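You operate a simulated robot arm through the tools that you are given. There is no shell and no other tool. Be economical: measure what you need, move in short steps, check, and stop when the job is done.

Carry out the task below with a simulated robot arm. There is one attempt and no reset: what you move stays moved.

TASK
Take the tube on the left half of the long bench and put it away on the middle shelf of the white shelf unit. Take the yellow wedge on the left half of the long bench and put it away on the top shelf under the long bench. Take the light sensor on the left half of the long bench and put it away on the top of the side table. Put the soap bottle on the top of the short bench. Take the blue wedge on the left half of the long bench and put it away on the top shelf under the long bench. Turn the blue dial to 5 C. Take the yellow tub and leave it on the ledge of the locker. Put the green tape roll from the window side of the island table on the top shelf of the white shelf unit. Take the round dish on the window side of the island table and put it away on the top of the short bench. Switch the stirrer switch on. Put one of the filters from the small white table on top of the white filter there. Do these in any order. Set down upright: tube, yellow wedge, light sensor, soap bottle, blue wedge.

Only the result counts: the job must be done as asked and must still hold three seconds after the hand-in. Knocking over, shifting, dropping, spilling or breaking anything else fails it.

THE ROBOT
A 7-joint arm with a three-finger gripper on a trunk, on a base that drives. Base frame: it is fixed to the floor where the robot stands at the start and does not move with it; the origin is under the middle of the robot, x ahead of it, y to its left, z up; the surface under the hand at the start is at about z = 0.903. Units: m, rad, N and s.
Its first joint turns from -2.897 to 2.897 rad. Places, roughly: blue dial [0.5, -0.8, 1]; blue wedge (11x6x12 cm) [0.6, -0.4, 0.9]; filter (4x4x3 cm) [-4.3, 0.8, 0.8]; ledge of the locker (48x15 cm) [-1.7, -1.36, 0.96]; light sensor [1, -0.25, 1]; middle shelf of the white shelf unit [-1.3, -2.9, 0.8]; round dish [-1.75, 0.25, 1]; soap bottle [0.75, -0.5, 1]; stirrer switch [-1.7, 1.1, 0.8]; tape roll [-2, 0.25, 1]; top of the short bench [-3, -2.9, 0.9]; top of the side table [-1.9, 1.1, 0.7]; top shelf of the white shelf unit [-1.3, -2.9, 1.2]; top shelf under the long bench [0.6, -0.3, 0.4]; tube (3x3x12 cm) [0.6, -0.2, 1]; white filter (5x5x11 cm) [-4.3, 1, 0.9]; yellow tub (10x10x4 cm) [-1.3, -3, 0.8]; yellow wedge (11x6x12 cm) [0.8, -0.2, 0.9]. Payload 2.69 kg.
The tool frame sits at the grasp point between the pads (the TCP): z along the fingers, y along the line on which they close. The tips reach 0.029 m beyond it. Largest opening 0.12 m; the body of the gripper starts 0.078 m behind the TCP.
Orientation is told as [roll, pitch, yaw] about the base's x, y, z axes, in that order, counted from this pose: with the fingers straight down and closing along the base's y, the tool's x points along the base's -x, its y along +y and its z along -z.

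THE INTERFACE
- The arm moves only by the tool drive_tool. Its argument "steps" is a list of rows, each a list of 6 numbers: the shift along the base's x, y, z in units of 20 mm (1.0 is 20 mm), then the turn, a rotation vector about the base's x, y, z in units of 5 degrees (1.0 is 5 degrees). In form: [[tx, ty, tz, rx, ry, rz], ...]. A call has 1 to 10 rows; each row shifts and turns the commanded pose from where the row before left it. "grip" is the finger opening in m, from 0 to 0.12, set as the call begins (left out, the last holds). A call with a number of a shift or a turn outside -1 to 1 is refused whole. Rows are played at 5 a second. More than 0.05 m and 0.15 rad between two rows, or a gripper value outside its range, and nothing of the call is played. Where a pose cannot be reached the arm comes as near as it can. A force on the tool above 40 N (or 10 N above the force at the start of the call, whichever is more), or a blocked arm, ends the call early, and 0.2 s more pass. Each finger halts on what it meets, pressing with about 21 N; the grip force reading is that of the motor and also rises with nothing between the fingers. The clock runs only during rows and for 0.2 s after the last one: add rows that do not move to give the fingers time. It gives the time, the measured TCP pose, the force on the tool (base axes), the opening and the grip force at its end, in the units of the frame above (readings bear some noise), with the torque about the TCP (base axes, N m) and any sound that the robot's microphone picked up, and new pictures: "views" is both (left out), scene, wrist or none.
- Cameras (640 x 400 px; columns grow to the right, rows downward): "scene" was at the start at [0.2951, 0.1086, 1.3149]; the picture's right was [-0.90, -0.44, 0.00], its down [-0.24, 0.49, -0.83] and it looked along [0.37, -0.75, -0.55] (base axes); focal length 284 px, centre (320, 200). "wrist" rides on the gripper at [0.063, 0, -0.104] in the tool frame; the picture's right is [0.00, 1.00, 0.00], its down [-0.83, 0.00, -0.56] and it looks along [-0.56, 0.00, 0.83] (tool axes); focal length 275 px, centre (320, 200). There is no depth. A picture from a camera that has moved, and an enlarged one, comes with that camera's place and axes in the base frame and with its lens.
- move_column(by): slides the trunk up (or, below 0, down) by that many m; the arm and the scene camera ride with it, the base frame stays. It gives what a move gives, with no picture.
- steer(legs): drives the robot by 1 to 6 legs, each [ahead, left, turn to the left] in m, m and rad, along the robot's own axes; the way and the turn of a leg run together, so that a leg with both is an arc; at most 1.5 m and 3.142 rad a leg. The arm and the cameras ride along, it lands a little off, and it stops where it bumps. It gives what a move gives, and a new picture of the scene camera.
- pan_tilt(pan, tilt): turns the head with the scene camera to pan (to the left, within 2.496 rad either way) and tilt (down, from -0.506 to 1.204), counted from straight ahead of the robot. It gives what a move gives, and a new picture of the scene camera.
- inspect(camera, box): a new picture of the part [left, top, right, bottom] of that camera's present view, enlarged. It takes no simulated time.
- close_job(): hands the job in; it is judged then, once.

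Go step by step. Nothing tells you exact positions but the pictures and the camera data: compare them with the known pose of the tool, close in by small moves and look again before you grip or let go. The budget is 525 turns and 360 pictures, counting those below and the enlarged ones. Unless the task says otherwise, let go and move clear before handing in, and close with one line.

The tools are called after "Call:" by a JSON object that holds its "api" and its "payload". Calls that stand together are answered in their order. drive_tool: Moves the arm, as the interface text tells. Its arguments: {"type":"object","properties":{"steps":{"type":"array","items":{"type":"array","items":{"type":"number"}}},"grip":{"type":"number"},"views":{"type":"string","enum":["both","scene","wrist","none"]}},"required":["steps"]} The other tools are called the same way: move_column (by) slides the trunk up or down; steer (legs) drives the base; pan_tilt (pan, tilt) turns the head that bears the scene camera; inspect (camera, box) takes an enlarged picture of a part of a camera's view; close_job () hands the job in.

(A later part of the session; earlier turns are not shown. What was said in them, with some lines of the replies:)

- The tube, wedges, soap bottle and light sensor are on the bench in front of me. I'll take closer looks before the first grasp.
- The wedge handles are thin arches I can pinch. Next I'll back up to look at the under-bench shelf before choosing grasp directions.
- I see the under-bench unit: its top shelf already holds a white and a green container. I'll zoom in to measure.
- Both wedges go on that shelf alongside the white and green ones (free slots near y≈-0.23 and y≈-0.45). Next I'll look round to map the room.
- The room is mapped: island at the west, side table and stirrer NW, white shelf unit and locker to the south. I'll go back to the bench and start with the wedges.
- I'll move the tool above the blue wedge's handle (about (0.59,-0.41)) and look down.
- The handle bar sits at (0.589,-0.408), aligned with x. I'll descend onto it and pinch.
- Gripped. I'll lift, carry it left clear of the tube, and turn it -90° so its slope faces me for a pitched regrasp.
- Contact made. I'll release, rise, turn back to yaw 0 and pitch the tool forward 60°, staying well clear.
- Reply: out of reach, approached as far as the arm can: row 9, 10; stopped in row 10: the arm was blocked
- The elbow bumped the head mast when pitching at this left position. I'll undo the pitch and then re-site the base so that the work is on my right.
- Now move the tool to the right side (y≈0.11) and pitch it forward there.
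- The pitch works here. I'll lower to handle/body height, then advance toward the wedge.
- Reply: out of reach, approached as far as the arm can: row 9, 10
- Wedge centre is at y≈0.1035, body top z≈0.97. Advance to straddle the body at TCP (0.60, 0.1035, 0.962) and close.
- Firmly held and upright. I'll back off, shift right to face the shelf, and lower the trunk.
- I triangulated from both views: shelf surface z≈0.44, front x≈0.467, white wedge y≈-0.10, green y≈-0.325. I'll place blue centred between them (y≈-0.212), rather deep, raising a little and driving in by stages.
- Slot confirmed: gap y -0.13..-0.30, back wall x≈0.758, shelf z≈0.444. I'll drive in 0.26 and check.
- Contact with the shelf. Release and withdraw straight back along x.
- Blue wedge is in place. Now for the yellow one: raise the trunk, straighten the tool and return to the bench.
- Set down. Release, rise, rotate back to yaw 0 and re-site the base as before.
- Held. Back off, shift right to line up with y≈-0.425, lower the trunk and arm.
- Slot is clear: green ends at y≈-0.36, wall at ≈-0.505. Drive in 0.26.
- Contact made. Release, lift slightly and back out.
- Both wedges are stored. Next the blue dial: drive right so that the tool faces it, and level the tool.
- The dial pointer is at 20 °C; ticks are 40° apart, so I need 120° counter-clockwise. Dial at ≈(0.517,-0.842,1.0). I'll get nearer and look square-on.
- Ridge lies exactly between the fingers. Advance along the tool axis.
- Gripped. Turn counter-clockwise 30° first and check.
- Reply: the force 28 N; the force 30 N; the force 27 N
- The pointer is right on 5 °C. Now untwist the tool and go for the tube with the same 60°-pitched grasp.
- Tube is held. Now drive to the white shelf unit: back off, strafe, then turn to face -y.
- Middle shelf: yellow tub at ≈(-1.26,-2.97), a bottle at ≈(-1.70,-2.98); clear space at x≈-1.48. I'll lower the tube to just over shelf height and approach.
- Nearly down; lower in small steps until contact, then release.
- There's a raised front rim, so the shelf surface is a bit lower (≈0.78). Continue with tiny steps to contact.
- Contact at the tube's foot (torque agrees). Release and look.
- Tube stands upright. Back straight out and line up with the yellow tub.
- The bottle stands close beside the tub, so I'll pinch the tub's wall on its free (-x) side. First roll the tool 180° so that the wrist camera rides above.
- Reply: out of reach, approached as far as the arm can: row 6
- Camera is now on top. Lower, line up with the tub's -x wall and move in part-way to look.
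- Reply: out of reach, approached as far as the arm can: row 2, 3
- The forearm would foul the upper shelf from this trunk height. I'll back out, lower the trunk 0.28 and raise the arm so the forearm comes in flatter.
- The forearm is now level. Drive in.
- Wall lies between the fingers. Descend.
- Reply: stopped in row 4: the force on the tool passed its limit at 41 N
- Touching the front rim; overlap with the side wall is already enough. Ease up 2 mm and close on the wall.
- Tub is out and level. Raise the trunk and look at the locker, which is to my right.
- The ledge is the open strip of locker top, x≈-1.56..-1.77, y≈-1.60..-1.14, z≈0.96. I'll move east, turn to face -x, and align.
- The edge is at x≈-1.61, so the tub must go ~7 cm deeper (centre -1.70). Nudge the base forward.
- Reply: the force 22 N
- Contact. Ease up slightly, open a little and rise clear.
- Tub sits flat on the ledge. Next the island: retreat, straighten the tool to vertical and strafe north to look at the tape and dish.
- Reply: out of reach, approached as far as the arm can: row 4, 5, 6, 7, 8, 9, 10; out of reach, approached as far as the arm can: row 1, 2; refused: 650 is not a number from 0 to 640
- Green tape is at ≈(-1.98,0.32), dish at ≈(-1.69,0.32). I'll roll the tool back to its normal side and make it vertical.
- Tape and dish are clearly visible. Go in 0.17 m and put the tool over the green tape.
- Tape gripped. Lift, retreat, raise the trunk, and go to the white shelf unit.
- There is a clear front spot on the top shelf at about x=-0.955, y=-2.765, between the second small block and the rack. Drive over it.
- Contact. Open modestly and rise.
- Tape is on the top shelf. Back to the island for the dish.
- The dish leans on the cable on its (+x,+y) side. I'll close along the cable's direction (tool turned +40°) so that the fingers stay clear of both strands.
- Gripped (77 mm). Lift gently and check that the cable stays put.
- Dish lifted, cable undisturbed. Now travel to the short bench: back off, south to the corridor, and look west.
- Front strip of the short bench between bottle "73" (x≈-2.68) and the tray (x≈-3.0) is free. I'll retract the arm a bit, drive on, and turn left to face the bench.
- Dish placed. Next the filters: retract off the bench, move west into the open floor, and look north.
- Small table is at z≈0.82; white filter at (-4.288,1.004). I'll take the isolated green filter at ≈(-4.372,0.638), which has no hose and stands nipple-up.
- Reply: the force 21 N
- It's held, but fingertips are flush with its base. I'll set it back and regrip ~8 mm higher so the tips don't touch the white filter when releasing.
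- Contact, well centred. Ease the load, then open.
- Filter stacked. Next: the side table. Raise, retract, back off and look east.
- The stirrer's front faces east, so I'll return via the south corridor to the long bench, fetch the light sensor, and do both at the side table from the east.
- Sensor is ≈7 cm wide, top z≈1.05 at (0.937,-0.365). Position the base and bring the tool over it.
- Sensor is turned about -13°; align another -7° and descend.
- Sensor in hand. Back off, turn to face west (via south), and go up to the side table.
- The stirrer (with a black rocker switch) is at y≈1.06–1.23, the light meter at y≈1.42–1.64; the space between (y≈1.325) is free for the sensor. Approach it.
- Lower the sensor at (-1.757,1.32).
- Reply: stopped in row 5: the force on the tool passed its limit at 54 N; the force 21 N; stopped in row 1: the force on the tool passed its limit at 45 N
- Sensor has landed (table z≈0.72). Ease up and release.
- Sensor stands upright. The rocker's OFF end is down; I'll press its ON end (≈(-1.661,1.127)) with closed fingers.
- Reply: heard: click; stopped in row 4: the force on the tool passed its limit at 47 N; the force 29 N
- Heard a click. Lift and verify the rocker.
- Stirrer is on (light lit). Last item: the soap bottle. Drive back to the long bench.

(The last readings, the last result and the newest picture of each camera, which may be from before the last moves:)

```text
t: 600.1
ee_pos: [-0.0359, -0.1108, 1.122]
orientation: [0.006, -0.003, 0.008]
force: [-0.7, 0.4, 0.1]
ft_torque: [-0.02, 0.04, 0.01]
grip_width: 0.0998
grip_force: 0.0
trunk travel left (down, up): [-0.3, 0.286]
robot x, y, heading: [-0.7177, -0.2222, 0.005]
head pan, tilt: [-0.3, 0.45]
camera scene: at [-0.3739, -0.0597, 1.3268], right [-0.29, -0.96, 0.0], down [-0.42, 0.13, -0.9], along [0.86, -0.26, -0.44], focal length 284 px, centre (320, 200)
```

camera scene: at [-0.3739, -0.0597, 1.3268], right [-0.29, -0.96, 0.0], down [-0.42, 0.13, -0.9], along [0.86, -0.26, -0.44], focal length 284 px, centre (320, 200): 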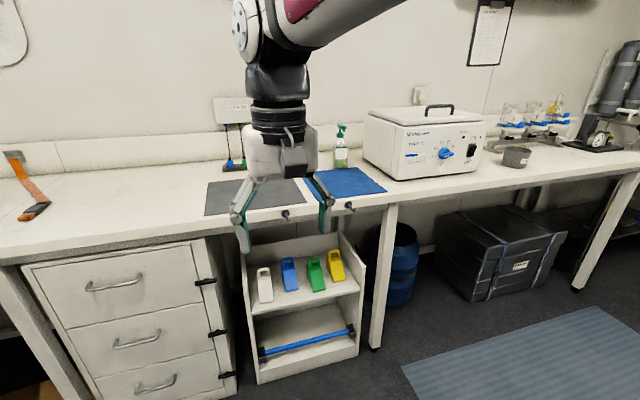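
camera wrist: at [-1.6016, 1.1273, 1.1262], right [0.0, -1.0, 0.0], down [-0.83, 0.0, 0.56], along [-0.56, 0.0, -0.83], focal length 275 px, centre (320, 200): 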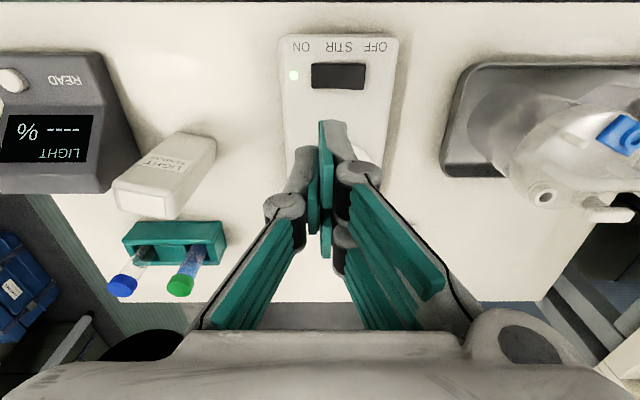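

Call:
{"api": "drive_tool", "payload": {"steps": [[0, -1, 0, 0, 0, 0], [0, -1, 0, 0, 0, 0], [0, -1, 0, 0, 0, 0], [0, -1, 0, 0, 0, 0], [0, -1, 0, 0, 0, 0], [0, -1, 0, 0, 0, 0], [0, -1, 0, 0, 0, 0], [0, -1, 0, 0, 0, 0], [0, -1, 0, 0, 0, 0], [0, -1, 0, 0, 0, 0]], "views": "none"}}

Call:
{"api": "drive_tool", "payload": {"steps": [[0, -1, 0, 0, 0, 0], [0, -1, 0, 0, 0, 0], [0, -1, 0, 0, 0, 0], [0, -1, 0, 0, 0, 0], [0, -1, 0, 0, -1, 0], [0, -1, 0, 0, -1, 0], [0, -1, 0, 0, -1, 0], [0, -1, 0, 0, -1, 0]], "views": "none"}}

Call:
{"api": "drive_tool", "payload": {"steps": [[0.5, 0, 0, 0, -1, 0], [0.5, 0, 0, 0, -1, 0], [0.5, 0, 0, 0, -1, 0], [0.5, 0, 0, 0, -1, 0], [0.5, 0, 0, 0, -1, 0], [0.5, 0, 0, 0, -1, 0], [0.5, 0, 0, 0, -1, 0], [0.5, 0, 0, 0, -1, 0]], "views": "none"}}

Call:
{"api": "steer", "payload": {"legs": [[0.45, 0, -0.006]]}}

Call:
{"api": "inspect", "payload": {"camera": "wrist", "box": [0, 0, 640, 400]}}

```text
t: 602.3
ee_pos: [-0.0364, -0.3111, 1.1219]
orientation: [0.004, -0.004, 0.008]
force: [-0.1, -0.2, -1.0]
ft_torque: [0.01, -0.04, 0.01]
grip_width: 0.0999
grip_force: 0.1
trunk travel left (down, up): [-0.3, 0.286]
robot x, y, heading: [-0.7167, -0.2192, 0.004]
head pan, tilt: [-0.3, 0.45]
```

```text
t: 604.1
ee_pos: [-0.0354, -0.4695, 1.1208]
orientation: [0.0, -0.351, 0.007]
force: [0.0, 0.9, 0.6]
ft_torque: [-0.03, 0.04, 0.0]
grip_width: 0.0998
grip_force: 0.1
trunk travel left (down, up): [-0.3, 0.286]
robot x, y, heading: [-0.7187, -0.2214, 0.003]
head pan, tilt: [-0.3, 0.45]
```

```text
t: 605.9
ee_pos: [0.0434, -0.4717, 1.1227]
orientation: [-0.012, -1.05, 0.016]
force: [-0.4, -1.5, 0.1]
ft_torque: [-0.02, -0.01, 0.01]
grip_width: 0.1001
grip_force: 0.1
trunk travel left (down, up): [-0.3, 0.286]
robot x, y, heading: [-0.7179, -0.2184, 0.003]
head pan, tilt: [-0.3, 0.45]
```

```text
t: 608.6
ee_pos: [0.4873, -0.4747, 1.1208]
orientation: [-0.01, -1.05, 0.011]
force: [-0.3, 0.2, 0.2]
ft_torque: [0.02, -0.01, 0.03]
grip_width: 0.1
grip_force: 0.1
trunk travel left (down, up): [-0.3, 0.286]
robot x, y, heading: [-0.2703, -0.2223, -0.004]
head pan, tilt: [-0.3, 0.45]
camera scene: at [0.072, -0.0615, 1.3269], right [-0.3, -0.95, 0.0], down [-0.42, 0.13, -0.9], along [0.86, -0.27, -0.44], focal length 284 px, centre (320, 200)
```

scene: 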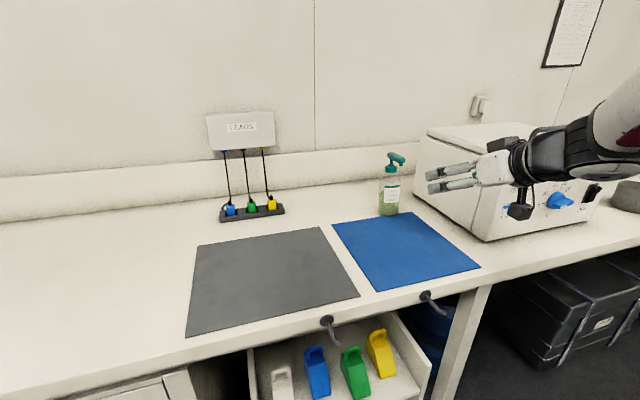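

```text
1.00 times, centred on (320, 200) of wrist (not enlarged: the box is as wide or as high as the picture)
camera zoom: at [0.364, -0.4754, 1.1197], right [0.0, 1.0, -0.01], down [-0.07, 0.01, 1.0], along [1.0, 0.0, 0.07], focal length 275 px, centre (320, 200)
```

zoom: 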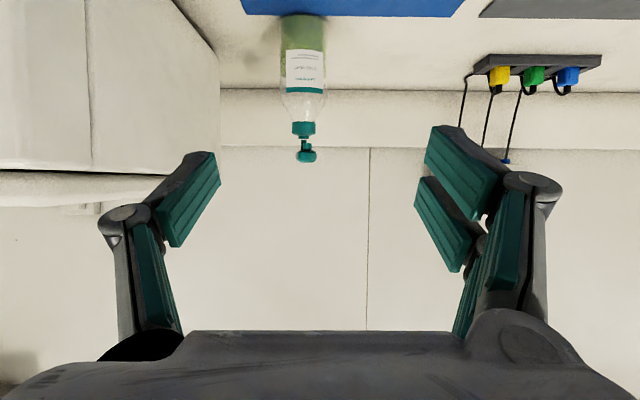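

Bottle is at (0.748,-0.498), ~6 cm diameter. Lower and approach.

Call:
{"api": "drive_tool", "payload": {"steps": [[0, -0.6, -1, 0, 0, 0], [0, -0.57, -1, 0, 0, 0], [0, 0, -1, 0, 0, 0], [0, 0, -1, 0, 0, 0], [0, 0, -1, 0, 0, 0], [0, 0, -1, 0, 0, 0], [0, 0, -1, 0, 0, 0], [1, 0, -0.7, 0, 0, 0], [1, 0, 0, 0, 0, 0], [1, 0, 0, 0, 0, 0]], "views": "none"}}

Call:
{"api": "drive_tool", "payload": {"steps": [[1, 0, 0, 0, 0, 0], [1, 0, 0, 0, 0, 0], [1, 0, 0, 0, 0, 0], [1, 0, 0, 0, 0, 0], [1, 0, 0, 0, 0, 0], [1, 0, 0, 0, 0, 0]], "views": "both"}}

```text
t: 610.8
ee_pos: [0.5474, -0.4987, 0.9667]
orientation: [-0.012, -1.052, 0.009]
force: [-0.6, -0.5, -0.8]
ft_torque: [0.02, -0.01, -0.02]
grip_width: 0.0998
grip_force: 0.1
trunk travel left (down, up): [-0.3, 0.286]
robot x, y, heading: [-0.274, -0.2244, -0.001]
head pan, tilt: [-0.3, 0.45]
```

```text
t: 612.2
ee_pos: [0.6678, -0.499, 0.9675]
orientation: [-0.008, -1.051, 0.008]
force: [-1.6, 0.4, -0.2]
ft_torque: [-0.02, 0.03, 0.02]
grip_width: 0.0999
grip_force: 0.0
trunk travel left (down, up): [-0.3, 0.286]
robot x, y, heading: [-0.2752, -0.2184, 0.003]
head pan, tilt: [-0.3, 0.45]
camera scene: at [0.0719, -0.0615, 1.3269], right [-0.3, -0.95, 0.0], down [-0.42, 0.13, -0.9], along [0.86, -0.27, -0.44], focal length 284 px, centre (320, 200)
camera wrist: at [0.5445, -0.4997, 0.9658], right [0.0, 1.0, -0.01], down [-0.07, 0.01, 1.0], along [1.0, 0.0, 0.07], focal length 275 px, centre (320, 200)
```

scene: 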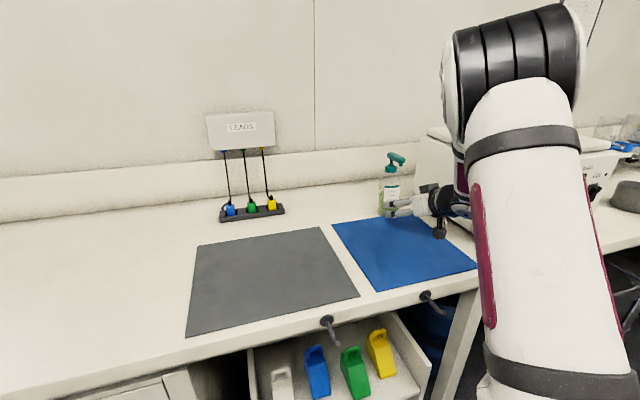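
wrist: 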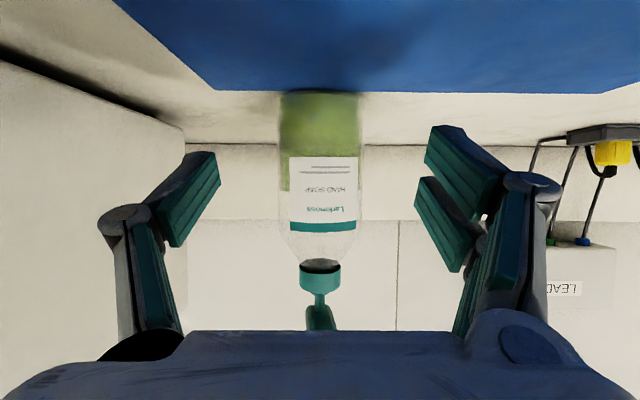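

Call:
{"api": "drive_tool", "payload": {"steps": [[1, 0, 0, 0, 0, 0], [1, 0, 0, 0, 0, 0], [1, 0, 0, 0, 0, 0], [1, 0, 0, 0, 0, 0]], "views": "wrist"}}

Call:
{"api": "inspect", "payload": {"camera": "scene", "box": [340, 130, 500, 260]}}

```text
t: 613.2
ee_pos: [0.7481, -0.4981, 0.9673]
orientation: [-0.012, -1.051, 0.008]
force: [1.0, -0.3, 0.7]
ft_torque: [0.01, -0.03, -0.02]
grip_width: 0.0997
grip_force: 0.1
trunk travel left (down, up): [-0.3, 0.286]
robot x, y, heading: [-0.2699, -0.2224, -0.002]
head pan, tilt: [-0.3, 0.45]
camera wrist: at [0.6251, -0.4986, 0.9655], right [0.0, 1.0, -0.01], down [-0.07, 0.01, 1.0], along [1.0, 0.0, 0.07], focal length 275 px, centre (320, 200)
```

wrist: 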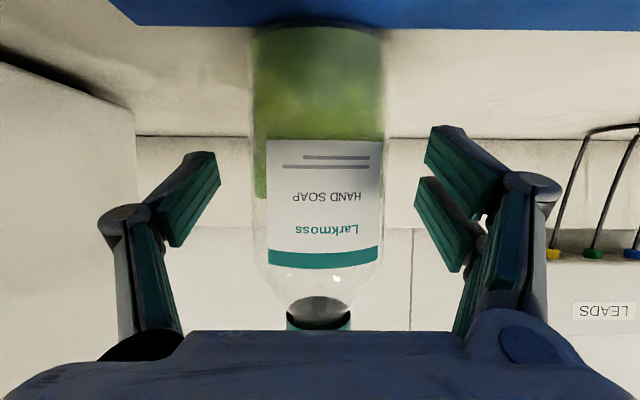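

```text
3.08 times, centred on (420, 195) of scene
camera zoom: at [0.0719, -0.0615, 1.3269], right [-0.3, -0.95, 0.0], down [-0.42, 0.13, -0.9], along [0.86, -0.27, -0.44], focal length 873 px, centre (12, 215)
```

zoom: 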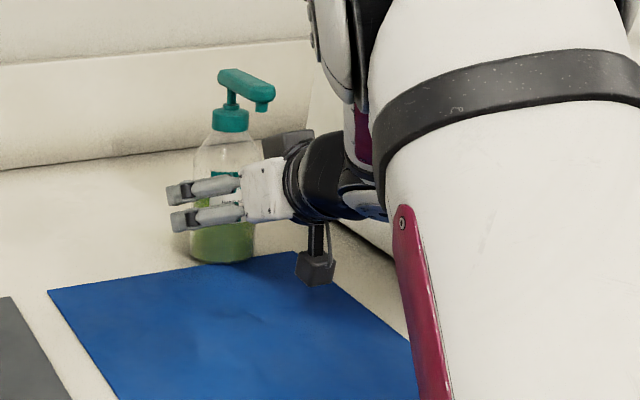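

Call:
{"api": "drive_tool", "payload": {"steps": [[0.3, 0, 0, 0, 0, 0], [0, 0, 0, 0, 0, 0]], "views": "none"}}

Call:
{"api": "drive_tool", "payload": {"steps": [[0, 0, 0, 0, 0, 0], [0, 0, 0, 0, 0, 0], [0, 0, 0, 0, 0, 0]], "grip": 0.02, "views": "none"}}

Call:
{"api": "drive_tool", "payload": {"steps": [[0, 0, 0.4, 0, 0, 0], [0, 0, 1, 0, 0, 0], [0, 0, 1, 0, 0, 0], [0, 0, 1, 0, 0, 0]], "views": "wrist"}}

```text
t: 613.8
ee_pos: [0.7541, -0.4974, 0.9679]
orientation: [-0.011, -1.051, 0.011]
force: [-0.7, -0.6, -0.4]
ft_torque: [0.01, 0.01, 0.01]
grip_width: 0.0996
grip_force: 0.1
trunk travel left (down, up): [-0.3, 0.286]
robot x, y, heading: [-0.2702, -0.2214, -0.003]
head pan, tilt: [-0.3, 0.45]
```

```text
t: 614.6
ee_pos: [0.7539, -0.4984, 0.9677]
orientation: [-0.009, -1.051, 0.01]
force: [-1.1, 0.1, 1.3]
ft_torque: [0.02, -0.03, 0.02]
grip_width: 0.0663
grip_force: 21.0
trunk travel left (down, up): [-0.3, 0.286]
robot x, y, heading: [-0.2725, -0.2177, -0.002]
head pan, tilt: [-0.3, 0.45]
```

```text
t: 615.6
ee_pos: [0.7538, -0.4988, 1.0356]
orientation: [-0.009, -1.05, 0.009]
force: [-0.6, -0.2, -3.7]
ft_torque: [0.02, 0.02, -0.01]
grip_width: 0.0661
grip_force: 20.9
trunk travel left (down, up): [-0.3, 0.286]
robot x, y, heading: [-0.2731, -0.2169, -0.002]
head pan, tilt: [-0.3, 0.45]
camera wrist: at [0.6302, -0.4989, 1.0333], right [0.0, 1.0, -0.01], down [-0.07, 0.01, 1.0], along [1.0, 0.0, 0.07], focal length 275 px, centre (320, 200)
```

wrist: 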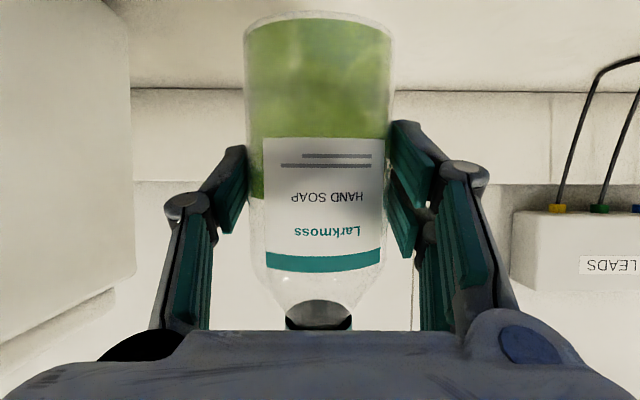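

Bottle held. Retract and travel to the short bench by the same corridor.

Call:
{"api": "steer", "payload": {"legs": [[-0.5, 0, 0]]}}

Call:
{"api": "drive_tool", "payload": {"steps": [[-1, 0.2, 0.3, 0, 0, 0], [-1, 0.2, 0.3, 0, 0, 0], [-1, 0.2, 0.3, 0, 0, 0], [-1, 0.2, 0.3, 0, 0, 0], [-1, 0.2, 0, 0, 0, 0], [-1, 0.2, 0, 0, 0, 0], [-1, 0.2, 0, 0, 0, 0], [-1, 0.2, 0, 0, 0, 0], [-1, 0.2, 0, 0, 0, 0], [-0.5, 0.2, 0, 0, 0, 0]], "views": "none"}}

Call:
{"api": "steer", "payload": {"legs": [[0, 0, -1.57], [0, 0.4, 0], [1.2, 0, 0], [0, 0, -1.57], [0, 0.68, 0]]}}

```text
t: 618.5
ee_pos: [0.2532, -0.4979, 1.0354]
orientation: [-0.011, -1.051, 0.01]
force: [-0.6, 1.1, -2.8]
ft_torque: [-0.01, 0.01, -0.01]
grip_width: 0.066
grip_force: 21.3
trunk travel left (down, up): [-0.3, 0.286]
robot x, y, heading: [-0.7727, -0.2211, -0.001]
head pan, tilt: [-0.3, 0.45]
camera scene: at [-0.4272, -0.0606, 1.3269], right [-0.3, -0.95, 0.0], down [-0.42, 0.13, -0.9], along [0.86, -0.27, -0.44], focal length 284 px, centre (320, 200)
```

scene: 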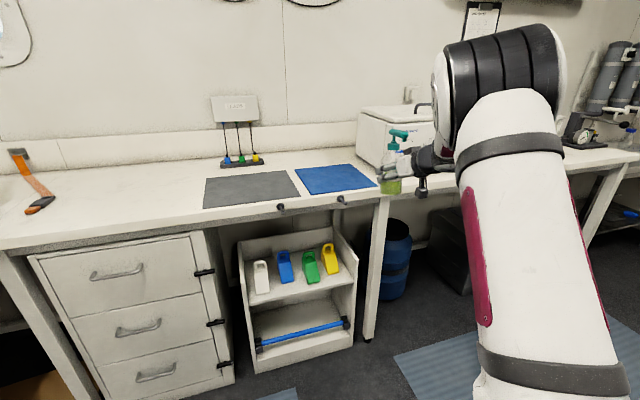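

```text
t: 620.7
ee_pos: [0.0651, -0.4576, 1.0608]
orientation: [-0.01, -1.051, 0.009]
force: [-0.2, -0.7, -3.3]
ft_torque: [-0.01, 0.03, -0.03]
grip_width: 0.0661
grip_force: 20.8
trunk travel left (down, up): [-0.3, 0.286]
robot x, y, heading: [-0.774, -0.2216, -0.004]
head pan, tilt: [-0.3, 0.45]
```

```text
t: 639.9
ee_pos: [-1.243, -1.8578, 1.0597]
orientation: [-0.011, -1.051, 3.13]
force: [-1.0, -0.1, -3.9]
ft_torque: [-0.03, -0.02, 0.04]
grip_width: 0.0661
grip_force: 20.9
trunk travel left (down, up): [-0.3, 0.286]
robot x, y, heading: [-0.4117, -2.1149, 3.116]
head pan, tilt: [-0.3, 0.45]
camera scene: at [-0.759, -2.2683, 1.3269], right [0.32, 0.95, 0.0], down [0.41, -0.14, -0.9], along [-0.85, 0.29, -0.44], focal length 284 px, centre (320, 200)
```

scene: 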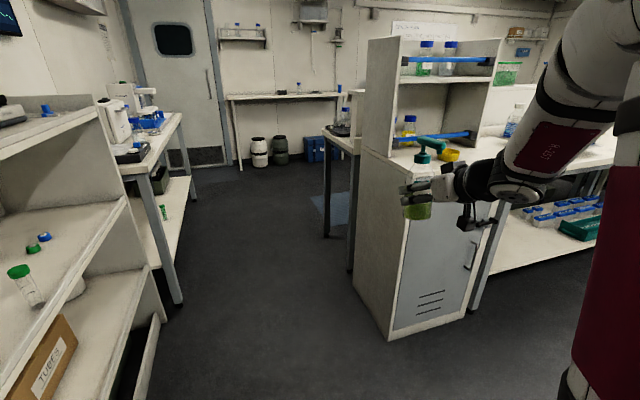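

Call:
{"api": "steer", "payload": {"legs": [[0, 0.05, 0.028], [1.2, 0, 0]]}}

```text
t: 646.6
ee_pos: [-2.4637, -1.9556, 1.0592]
orientation: [-0.011, -1.05, -3.112]
force: [-0.4, -0.1, -2.8]
ft_torque: [-0.01, -0.02, 0.0]
grip_width: 0.0658
grip_force: 21.3
trunk travel left (down, up): [-0.3, 0.286]
robot x, y, heading: [-1.6248, -2.1735, -3.12]
head pan, tilt: [-0.3, 0.45]
camera scene: at [-1.9621, -2.3455, 1.3269], right [0.28, 0.96, 0.0], down [0.42, -0.12, -0.9], along [-0.86, 0.25, -0.44], focal length 284 px, centre (320, 200)
```

scene: 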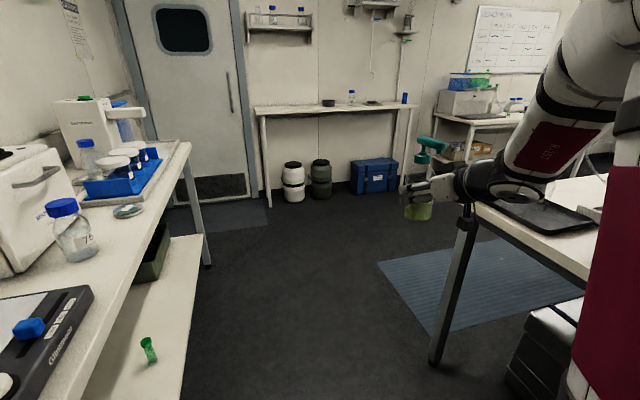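

I'll pass on to open floor west of the tables, raise the trunk for a safe swing, then turn to face the bench diagonally.

Call:
{"api": "steer", "payload": {"legs": [[1.42, 0, -0.02], [0, -0.28, 0]]}}

Call:
{"api": "move_column", "payload": {"by": 0.27}}

Call:
{"api": "steer", "payload": {"legs": [[0, 0, 2.13]]}}

Call:
{"api": "pan_tilt", "payload": {"pan": -0.25, "tilt": 0.65}}

```text
t: 655.1
ee_pos: [-3.8701, -1.6749, 1.0594]
orientation: [-0.01, -1.049, -3.131]
force: [0.5, 0.4, -3.3]
ft_torque: [0.0, -0.02, -0.01]
grip_width: 0.066
grip_force: 21.0
trunk travel left (down, up): [-0.3, 0.286]
robot x, y, heading: [-3.0344, -1.9101, 3.144]
head pan, tilt: [-0.3, 0.45]
camera scene: at [-3.3758, -2.0747, 1.3269], right [0.3, 0.96, 0.0], down [0.42, -0.13, -0.9], along [-0.86, 0.27, -0.44], focal length 284 px, centre (320, 200)
```

scene: 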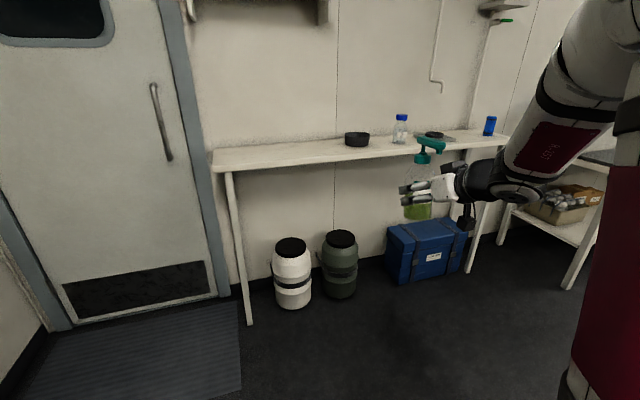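

```text
t: 657.9
ee_pos: [-3.8702, -1.6761, 1.3291]
orientation: [-0.01, -1.05, -3.132]
force: [1.3, -0.3, -2.8]
ft_torque: [0.0, -0.04, -0.02]
grip_width: 0.0658
grip_force: 21.0
trunk travel left (down, up): [-0.57, 0.016]
robot x, y, heading: [-3.0313, -1.9103, 3.138]
head pan, tilt: [-0.3, 0.45]
```

```text
t: 659.5
ee_pos: [-3.8912, -1.8658, 1.3286]
orientation: [-0.01, -1.049, -2.928]
force: [-0.2, 0.2, -3.4]
ft_torque: [0.0, -0.01, -0.03]
grip_width: 0.0659
grip_force: 20.8
trunk travel left (down, up): [-0.57, 0.016]
robot x, y, heading: [-3.0276, -1.926, -2.941]
head pan, tilt: [-0.3, 0.45]
stopped in leg 1: the robot was blocked; the commanded pose is now the measured one
camera scene: at [-3.122, -2.116, 1.5968], right [0.1, 0.99, 0.0], down [0.43, -0.04, -0.9], along [-0.9, 0.09, -0.44], focal length 284 px, centre (320, 200)
```

scene: 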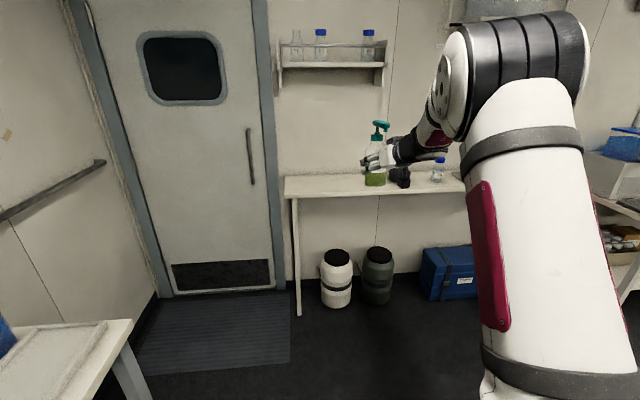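

```text
t: 660.3
ee_pos: [-3.891, -1.8662, 1.3301]
orientation: [-0.009, -1.051, -2.929]
force: [1.0, -0.2, -3.1]
ft_torque: [-0.02, -0.04, 0.0]
grip_width: 0.0658
grip_force: 21.1
trunk travel left (down, up): [-0.57, 0.016]
robot x, y, heading: [-3.025, -1.9249, -2.945]
head pan, tilt: [-0.25, 0.649]
camera scene: at [-3.1172, -2.1208, 1.5791], right [0.05, 1.0, 0.0], down [0.6, -0.03, -0.8], along [-0.8, 0.04, -0.6], focal length 284 px, centre (320, 200)
```

scene: 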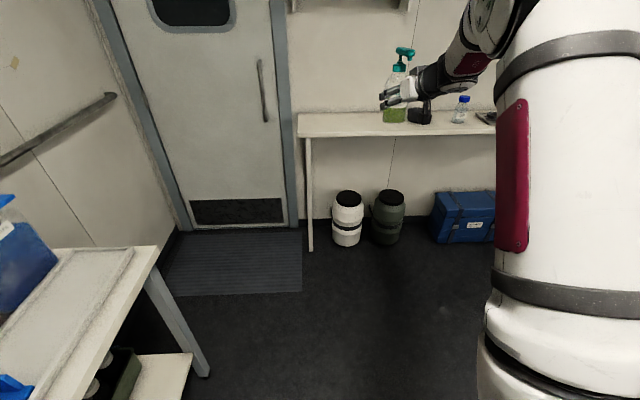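

The base's tail bumped the table leg lightly; I'll move away west first, then turn in open floor.

Call:
{"api": "steer", "payload": {"legs": [[0.3, 0, 0], [0, -0.3, 0]]}}

Call:
{"api": "steer", "payload": {"legs": [[0, 0, 1.95]]}}

```text
t: 664.0
ee_pos: [-4.2417, -1.6291, 1.3308]
orientation: [-0.008, -1.051, -2.93]
force: [-0.5, -0.8, -3.3]
ft_torque: [-0.01, -0.04, -0.02]
grip_width: 0.0656
grip_force: 21.3
trunk travel left (down, up): [-0.57, 0.016]
robot x, y, heading: [-3.3752, -1.6927, -2.947]
head pan, tilt: [-0.25, 0.649]
camera scene: at [-3.4689, -1.8853, 1.579], right [0.05, 1.0, 0.0], down [0.6, -0.03, -0.8], along [-0.8, 0.04, -0.6], focal length 284 px, centre (320, 200)
```

scene: 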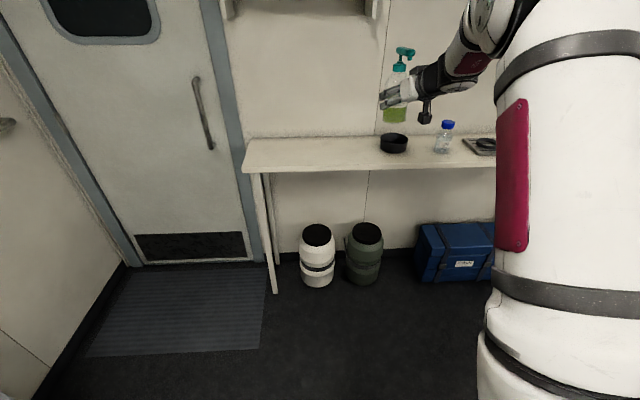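

```text
t: 669.0
ee_pos: [-3.1195, -2.5239, 1.3309]
orientation: [-0.008, -1.05, -0.989]
force: [-0.2, -0.3, -3.1]
ft_torque: [0.03, 0.04, -0.03]
grip_width: 0.0657
grip_force: 20.9
trunk travel left (down, up): [-0.57, 0.016]
robot x, y, heading: [-3.3742, -1.69, -1.002]
head pan, tilt: [-0.25, 0.649]
camera scene: at [-3.1628, -1.7128, 1.579], right [-0.95, -0.32, 0.0], down [-0.19, 0.57, -0.8], along [0.25, -0.76, -0.6], focal length 284 px, centre (320, 200)
```

scene: 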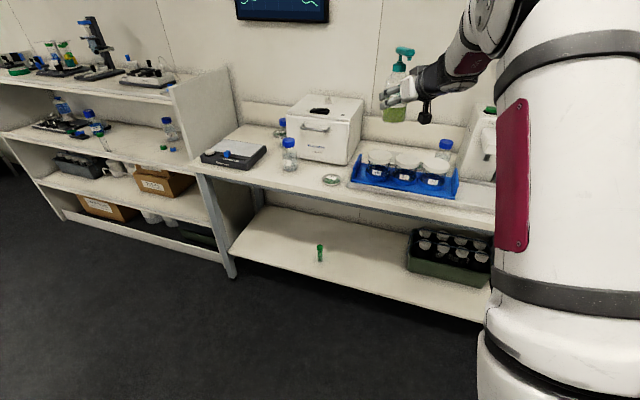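

Call:
{"api": "move_column", "payload": {"by": -0.27}}

Call:
{"api": "steer", "payload": {"legs": [[0.2, 0.19, 0]]}}

Call:
{"api": "inspect", "payload": {"camera": "wrist", "box": [0, 0, 640, 400]}}

```text
t: 671.8
ee_pos: [-3.1195, -2.5226, 1.0603]
orientation: [-0.012, -1.05, -0.985]
force: [0.0, -0.8, -3.6]
ft_torque: [0.07, 0.03, 0.04]
grip_width: 0.0658
grip_force: 20.8
trunk travel left (down, up): [-0.3, 0.286]
robot x, y, heading: [-3.3774, -1.6939, -1.005]
head pan, tilt: [-0.25, 0.649]
```

```text
t: 673.7
ee_pos: [-2.8505, -2.5882, 1.0592]
orientation: [-0.008, -1.051, -0.988]
force: [0.1, 0.8, -3.0]
ft_torque: [0.03, 0.01, -0.02]
grip_width: 0.0657
grip_force: 21.0
trunk travel left (down, up): [-0.3, 0.286]
robot x, y, heading: [-3.1095, -1.7576, -1.002]
head pan, tilt: [-0.25, 0.649]
camera scene: at [-2.7805, -1.9537, 1.309], right [-0.95, -0.32, 0.0], down [-0.19, 0.57, -0.8], along [0.25, -0.76, -0.6], focal length 284 px, centre (320, 200)
```

scene: 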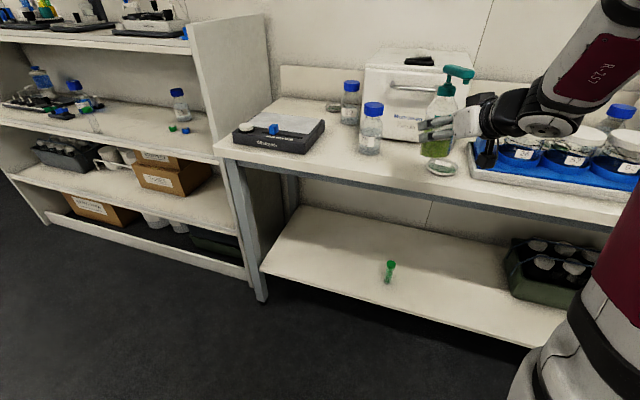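

```text
1.00 times, centred on (320, 200) of wrist (not enlarged: the box is as wide or as high as the picture)
camera zoom: at [-2.9184, -2.4858, 1.0577], right [0.84, 0.55, -0.01], down [-0.03, 0.06, 1.0], along [0.55, -0.84, 0.07], focal length 275 px, centre (320, 200)
```

zoom: 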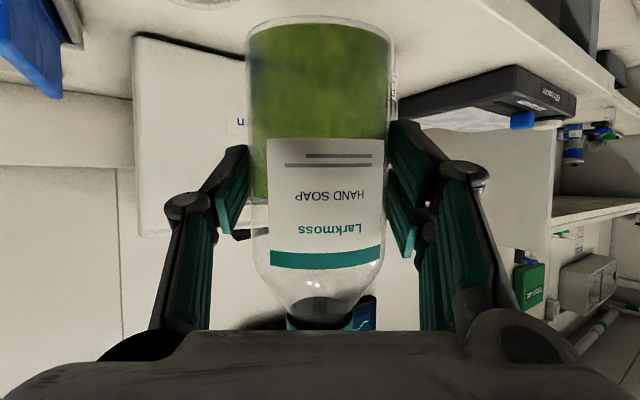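

Call:
{"api": "steer", "payload": {"legs": [[0.12, 0.0, 0]]}}

Call:
{"api": "inspect", "payload": {"camera": "scene", "box": [320, 40, 540, 200]}}

```text
t: 674.9
ee_pos: [-2.7865, -2.6872, 1.0601]
orientation: [-0.009, -1.048, -0.987]
force: [0.3, 0.9, -4.1]
ft_torque: [0.0, 0.0, -0.01]
grip_width: 0.0656
grip_force: 20.3
trunk travel left (down, up): [-0.3, 0.286]
robot x, y, heading: [-3.0448, -1.8579, -0.996]
head pan, tilt: [-0.25, 0.649]
camera scene: at [-2.7159, -2.0543, 1.309], right [-0.95, -0.32, 0.0], down [-0.19, 0.57, -0.8], along [0.25, -0.76, -0.6], focal length 284 px, centre (320, 200)
```

scene: 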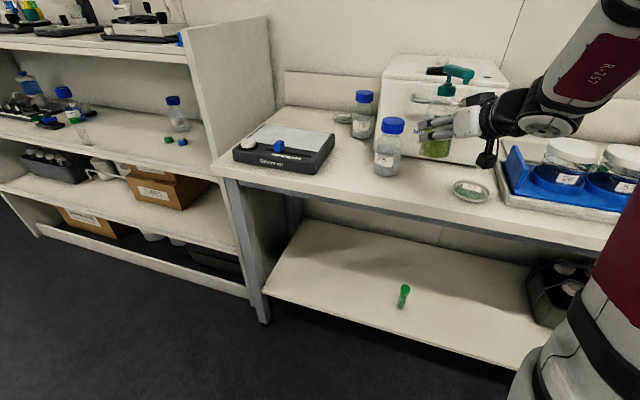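

```text
2.50 times, centred on (430, 120) of scene
camera zoom: at [-2.7159, -2.0543, 1.309], right [-0.95, -0.32, 0.0], down [-0.19, 0.57, -0.8], along [0.25, -0.76, -0.6], focal length 709 px, centre (45, 400)
```

zoom: 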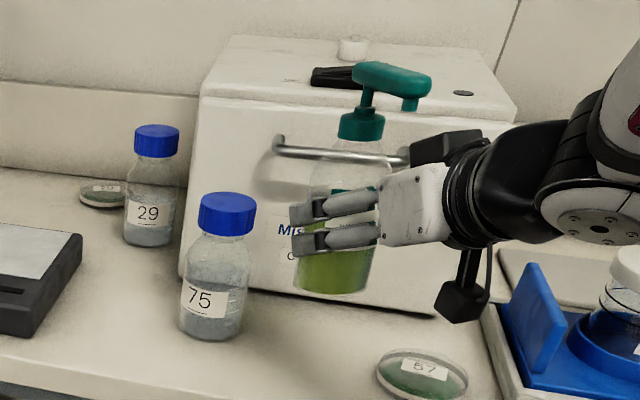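

Call:
{"api": "drive_tool", "payload": {"steps": [[0, 0, -1, 0, 0, 0], [0, 0, -1, 0, 0, 0], [0, 0, -1, 0, 0, 0], [0, 0, -1, 0, 0, 0], [0, 0, -0.3, 0, 0, 0], [0, 0, -0.2, 0, 0, 0], [0, 0, 0, 0, 0, 0]], "views": "wrist"}}

Call:
{"api": "drive_tool", "payload": {"steps": [[0, 0, -0.15, 0, 0, 0], [0, 0, -0.15, 0, 0, 0], [0, 0, -0.1, 0, 0, 0], [0, 0, -0.1, 0, 0, 0], [0, 0, 0, 0, 0, 0]], "views": "none"}}

```text
t: 676.5
ee_pos: [-2.7865, -2.6874, 0.9716]
orientation: [-0.008, -1.051, -0.985]
force: [-0.3, -0.2, -3.9]
ft_torque: [0.06, 0.05, 0.03]
grip_width: 0.0659
grip_force: 20.7
trunk travel left (down, up): [-0.3, 0.286]
robot x, y, heading: [-3.0439, -1.8593, -1.001]
head pan, tilt: [-0.25, 0.649]
camera wrist: at [-2.8541, -2.5865, 0.9678], right [0.84, 0.55, -0.01], down [-0.03, 0.06, 1.0], along [0.55, -0.84, 0.07], focal length 275 px, centre (320, 200)
```

wrist: 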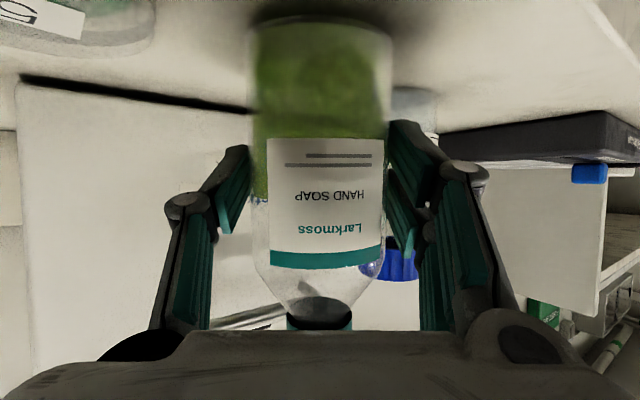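

```text
t: 677.7
ee_pos: [-2.786, -2.6877, 0.9599]
orientation: [-0.01, -1.053, -0.986]
force: [-1.3, 2.9, 15.8]
ft_torque: [-0.24, -0.35, -0.02]
grip_width: 0.0657
grip_force: 21.0
trunk travel left (down, up): [-0.3, 0.286]
robot x, y, heading: [-3.041, -1.8552, -1.002]
head pan, tilt: [-0.25, 0.649]
```

Contact at the bottle's base. Ease and release, then withdraw along the approach line.

Call:
{"api": "drive_tool", "payload": {"steps": [[0, 0, 0.1, 0, 0, 0], [0, 0, 0, 0, 0, 0]], "views": "none"}}

Call:
{"api": "drive_tool", "payload": {"steps": [[0, 0, 0, 0, 0, 0], [0, 0, 0, 0, 0, 0], [0, 0, 0, 0, 0, 0]], "grip": 0.086, "views": "wrist"}}

```text
t: 678.3
ee_pos: [-2.7859, -2.6877, 0.9624]
orientation: [-0.009, -1.048, -0.987]
force: [-1.1, -2.3, 3.3]
ft_torque: [-0.25, -0.06, -0.06]
grip_width: 0.0658
grip_force: 21.3
trunk travel left (down, up): [-0.3, 0.286]
robot x, y, heading: [-3.0393, -1.8589, -0.999]
head pan, tilt: [-0.25, 0.649]
```

```text
t: 679.1
ee_pos: [-2.786, -2.6886, 0.9624]
orientation: [-0.009, -1.048, -0.985]
force: [0.4, 0.3, 0.6]
ft_torque: [0.0, -0.02, 0.01]
grip_width: 0.0858
grip_force: 0.0
trunk travel left (down, up): [-0.3, 0.286]
robot x, y, heading: [-3.0421, -1.8554, -1.0]
head pan, tilt: [-0.25, 0.649]
camera wrist: at [-2.8539, -2.5861, 0.9601], right [0.84, 0.55, -0.01], down [-0.03, 0.06, 1.0], along [0.55, -0.84, 0.07], focal length 275 px, centre (320, 200)
```

wrist: 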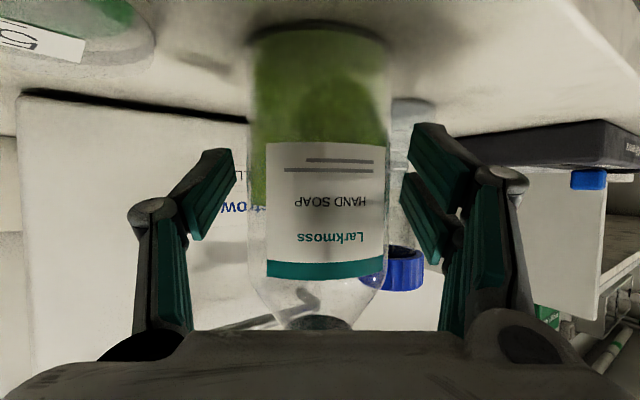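

Call:
{"api": "drive_tool", "payload": {"steps": [[-0.55, 0.83, 0, 0, 0, 0], [-0.55, 0.83, 0, 0, 0, 0], [-0.55, 0.83, 0, 0, 0, 0], [-0.55, 0.83, 0, 0, 0, 0], [-0.55, 0.83, 0, 0, 0, 0]], "views": "none"}}

Call:
{"api": "steer", "payload": {"legs": [[-0.2, 0, 0]]}}

Call:
{"api": "inspect", "payload": {"camera": "scene", "box": [300, 40, 560, 220]}}

```text
t: 680.3
ee_pos: [-2.8405, -2.6056, 0.9628]
orientation: [-0.011, -1.048, -0.986]
force: [0.1, 0.2, -1.1]
ft_torque: [0.02, -0.01, -0.05]
grip_width: 0.0861
grip_force: 0.0
trunk travel left (down, up): [-0.3, 0.286]
robot x, y, heading: [-3.0439, -1.8603, -1.004]
head pan, tilt: [-0.25, 0.649]
```

```text
t: 681.9
ee_pos: [-2.9481, -2.437, 0.9623]
orientation: [-0.009, -1.05, -0.987]
force: [-0.4, -0.2, 0.4]
ft_torque: [-0.02, 0.0, 0.0]
grip_width: 0.0859
grip_force: 0.0
trunk travel left (down, up): [-0.3, 0.286]
robot x, y, heading: [-3.1478, -1.6867, -0.993]
head pan, tilt: [-0.25, 0.649]
camera scene: at [-2.824, -1.8853, 1.3091], right [-0.95, -0.32, 0.0], down [-0.19, 0.57, -0.8], along [0.25, -0.76, -0.6], focal length 284 px, centre (320, 200)
```

scene: 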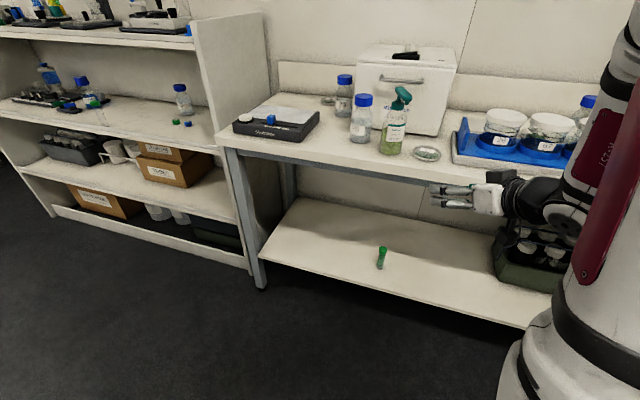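

```text
2.22 times, centred on (430, 130) of scene
camera zoom: at [-2.824, -1.8853, 1.3091], right [-0.95, -0.32, 0.0], down [-0.19, 0.57, -0.8], along [0.25, -0.76, -0.6], focal length 630 px, centre (76, 356)
```

zoom: 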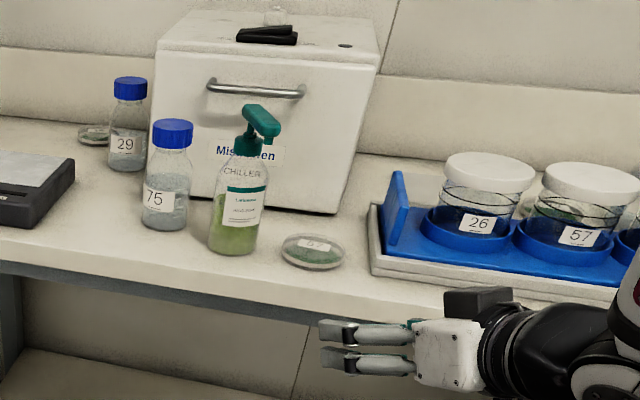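

All items are placed. A quick check on the table whose leg I touched.

Call:
{"api": "pan_tilt", "payload": {"pan": 1.5, "tilt": 0.4}}

```text
t: 683.7
ee_pos: [-2.9473, -2.4375, 0.9614]
orientation: [-0.008, -1.05, -0.987]
force: [0.4, -1.1, -0.3]
ft_torque: [0.0, 0.01, 0.0]
grip_width: 0.086
grip_force: 0.2
trunk travel left (down, up): [-0.3, 0.286]
robot x, y, heading: [-3.1487, -1.688, -0.994]
head pan, tilt: [1.499, 0.4]
camera scene: at [-2.7701, -1.7586, 1.3316], right [0.48, -0.88, 0.0], down [-0.34, -0.19, -0.92], along [0.81, 0.44, -0.39], focal length 284 px, centre (320, 200)
```

scene: 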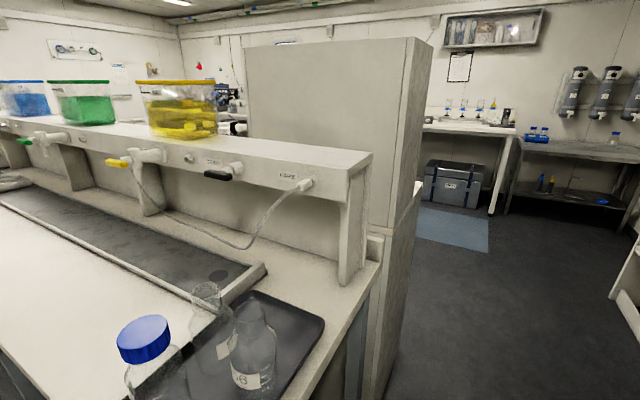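

Everything on that table is standing undisturbed, and all the requested changes are in place, so I'm handing in.

Call:
{"api": "close_job", "payload": {}}

```text
The job is handed in.
```

All eleven tasks are done and the job is handed in. One thing to know: while turning with the soap bottle, the base lightly bumped a table leg near the short bench. I checked that table afterwards and everything on it was still standing.
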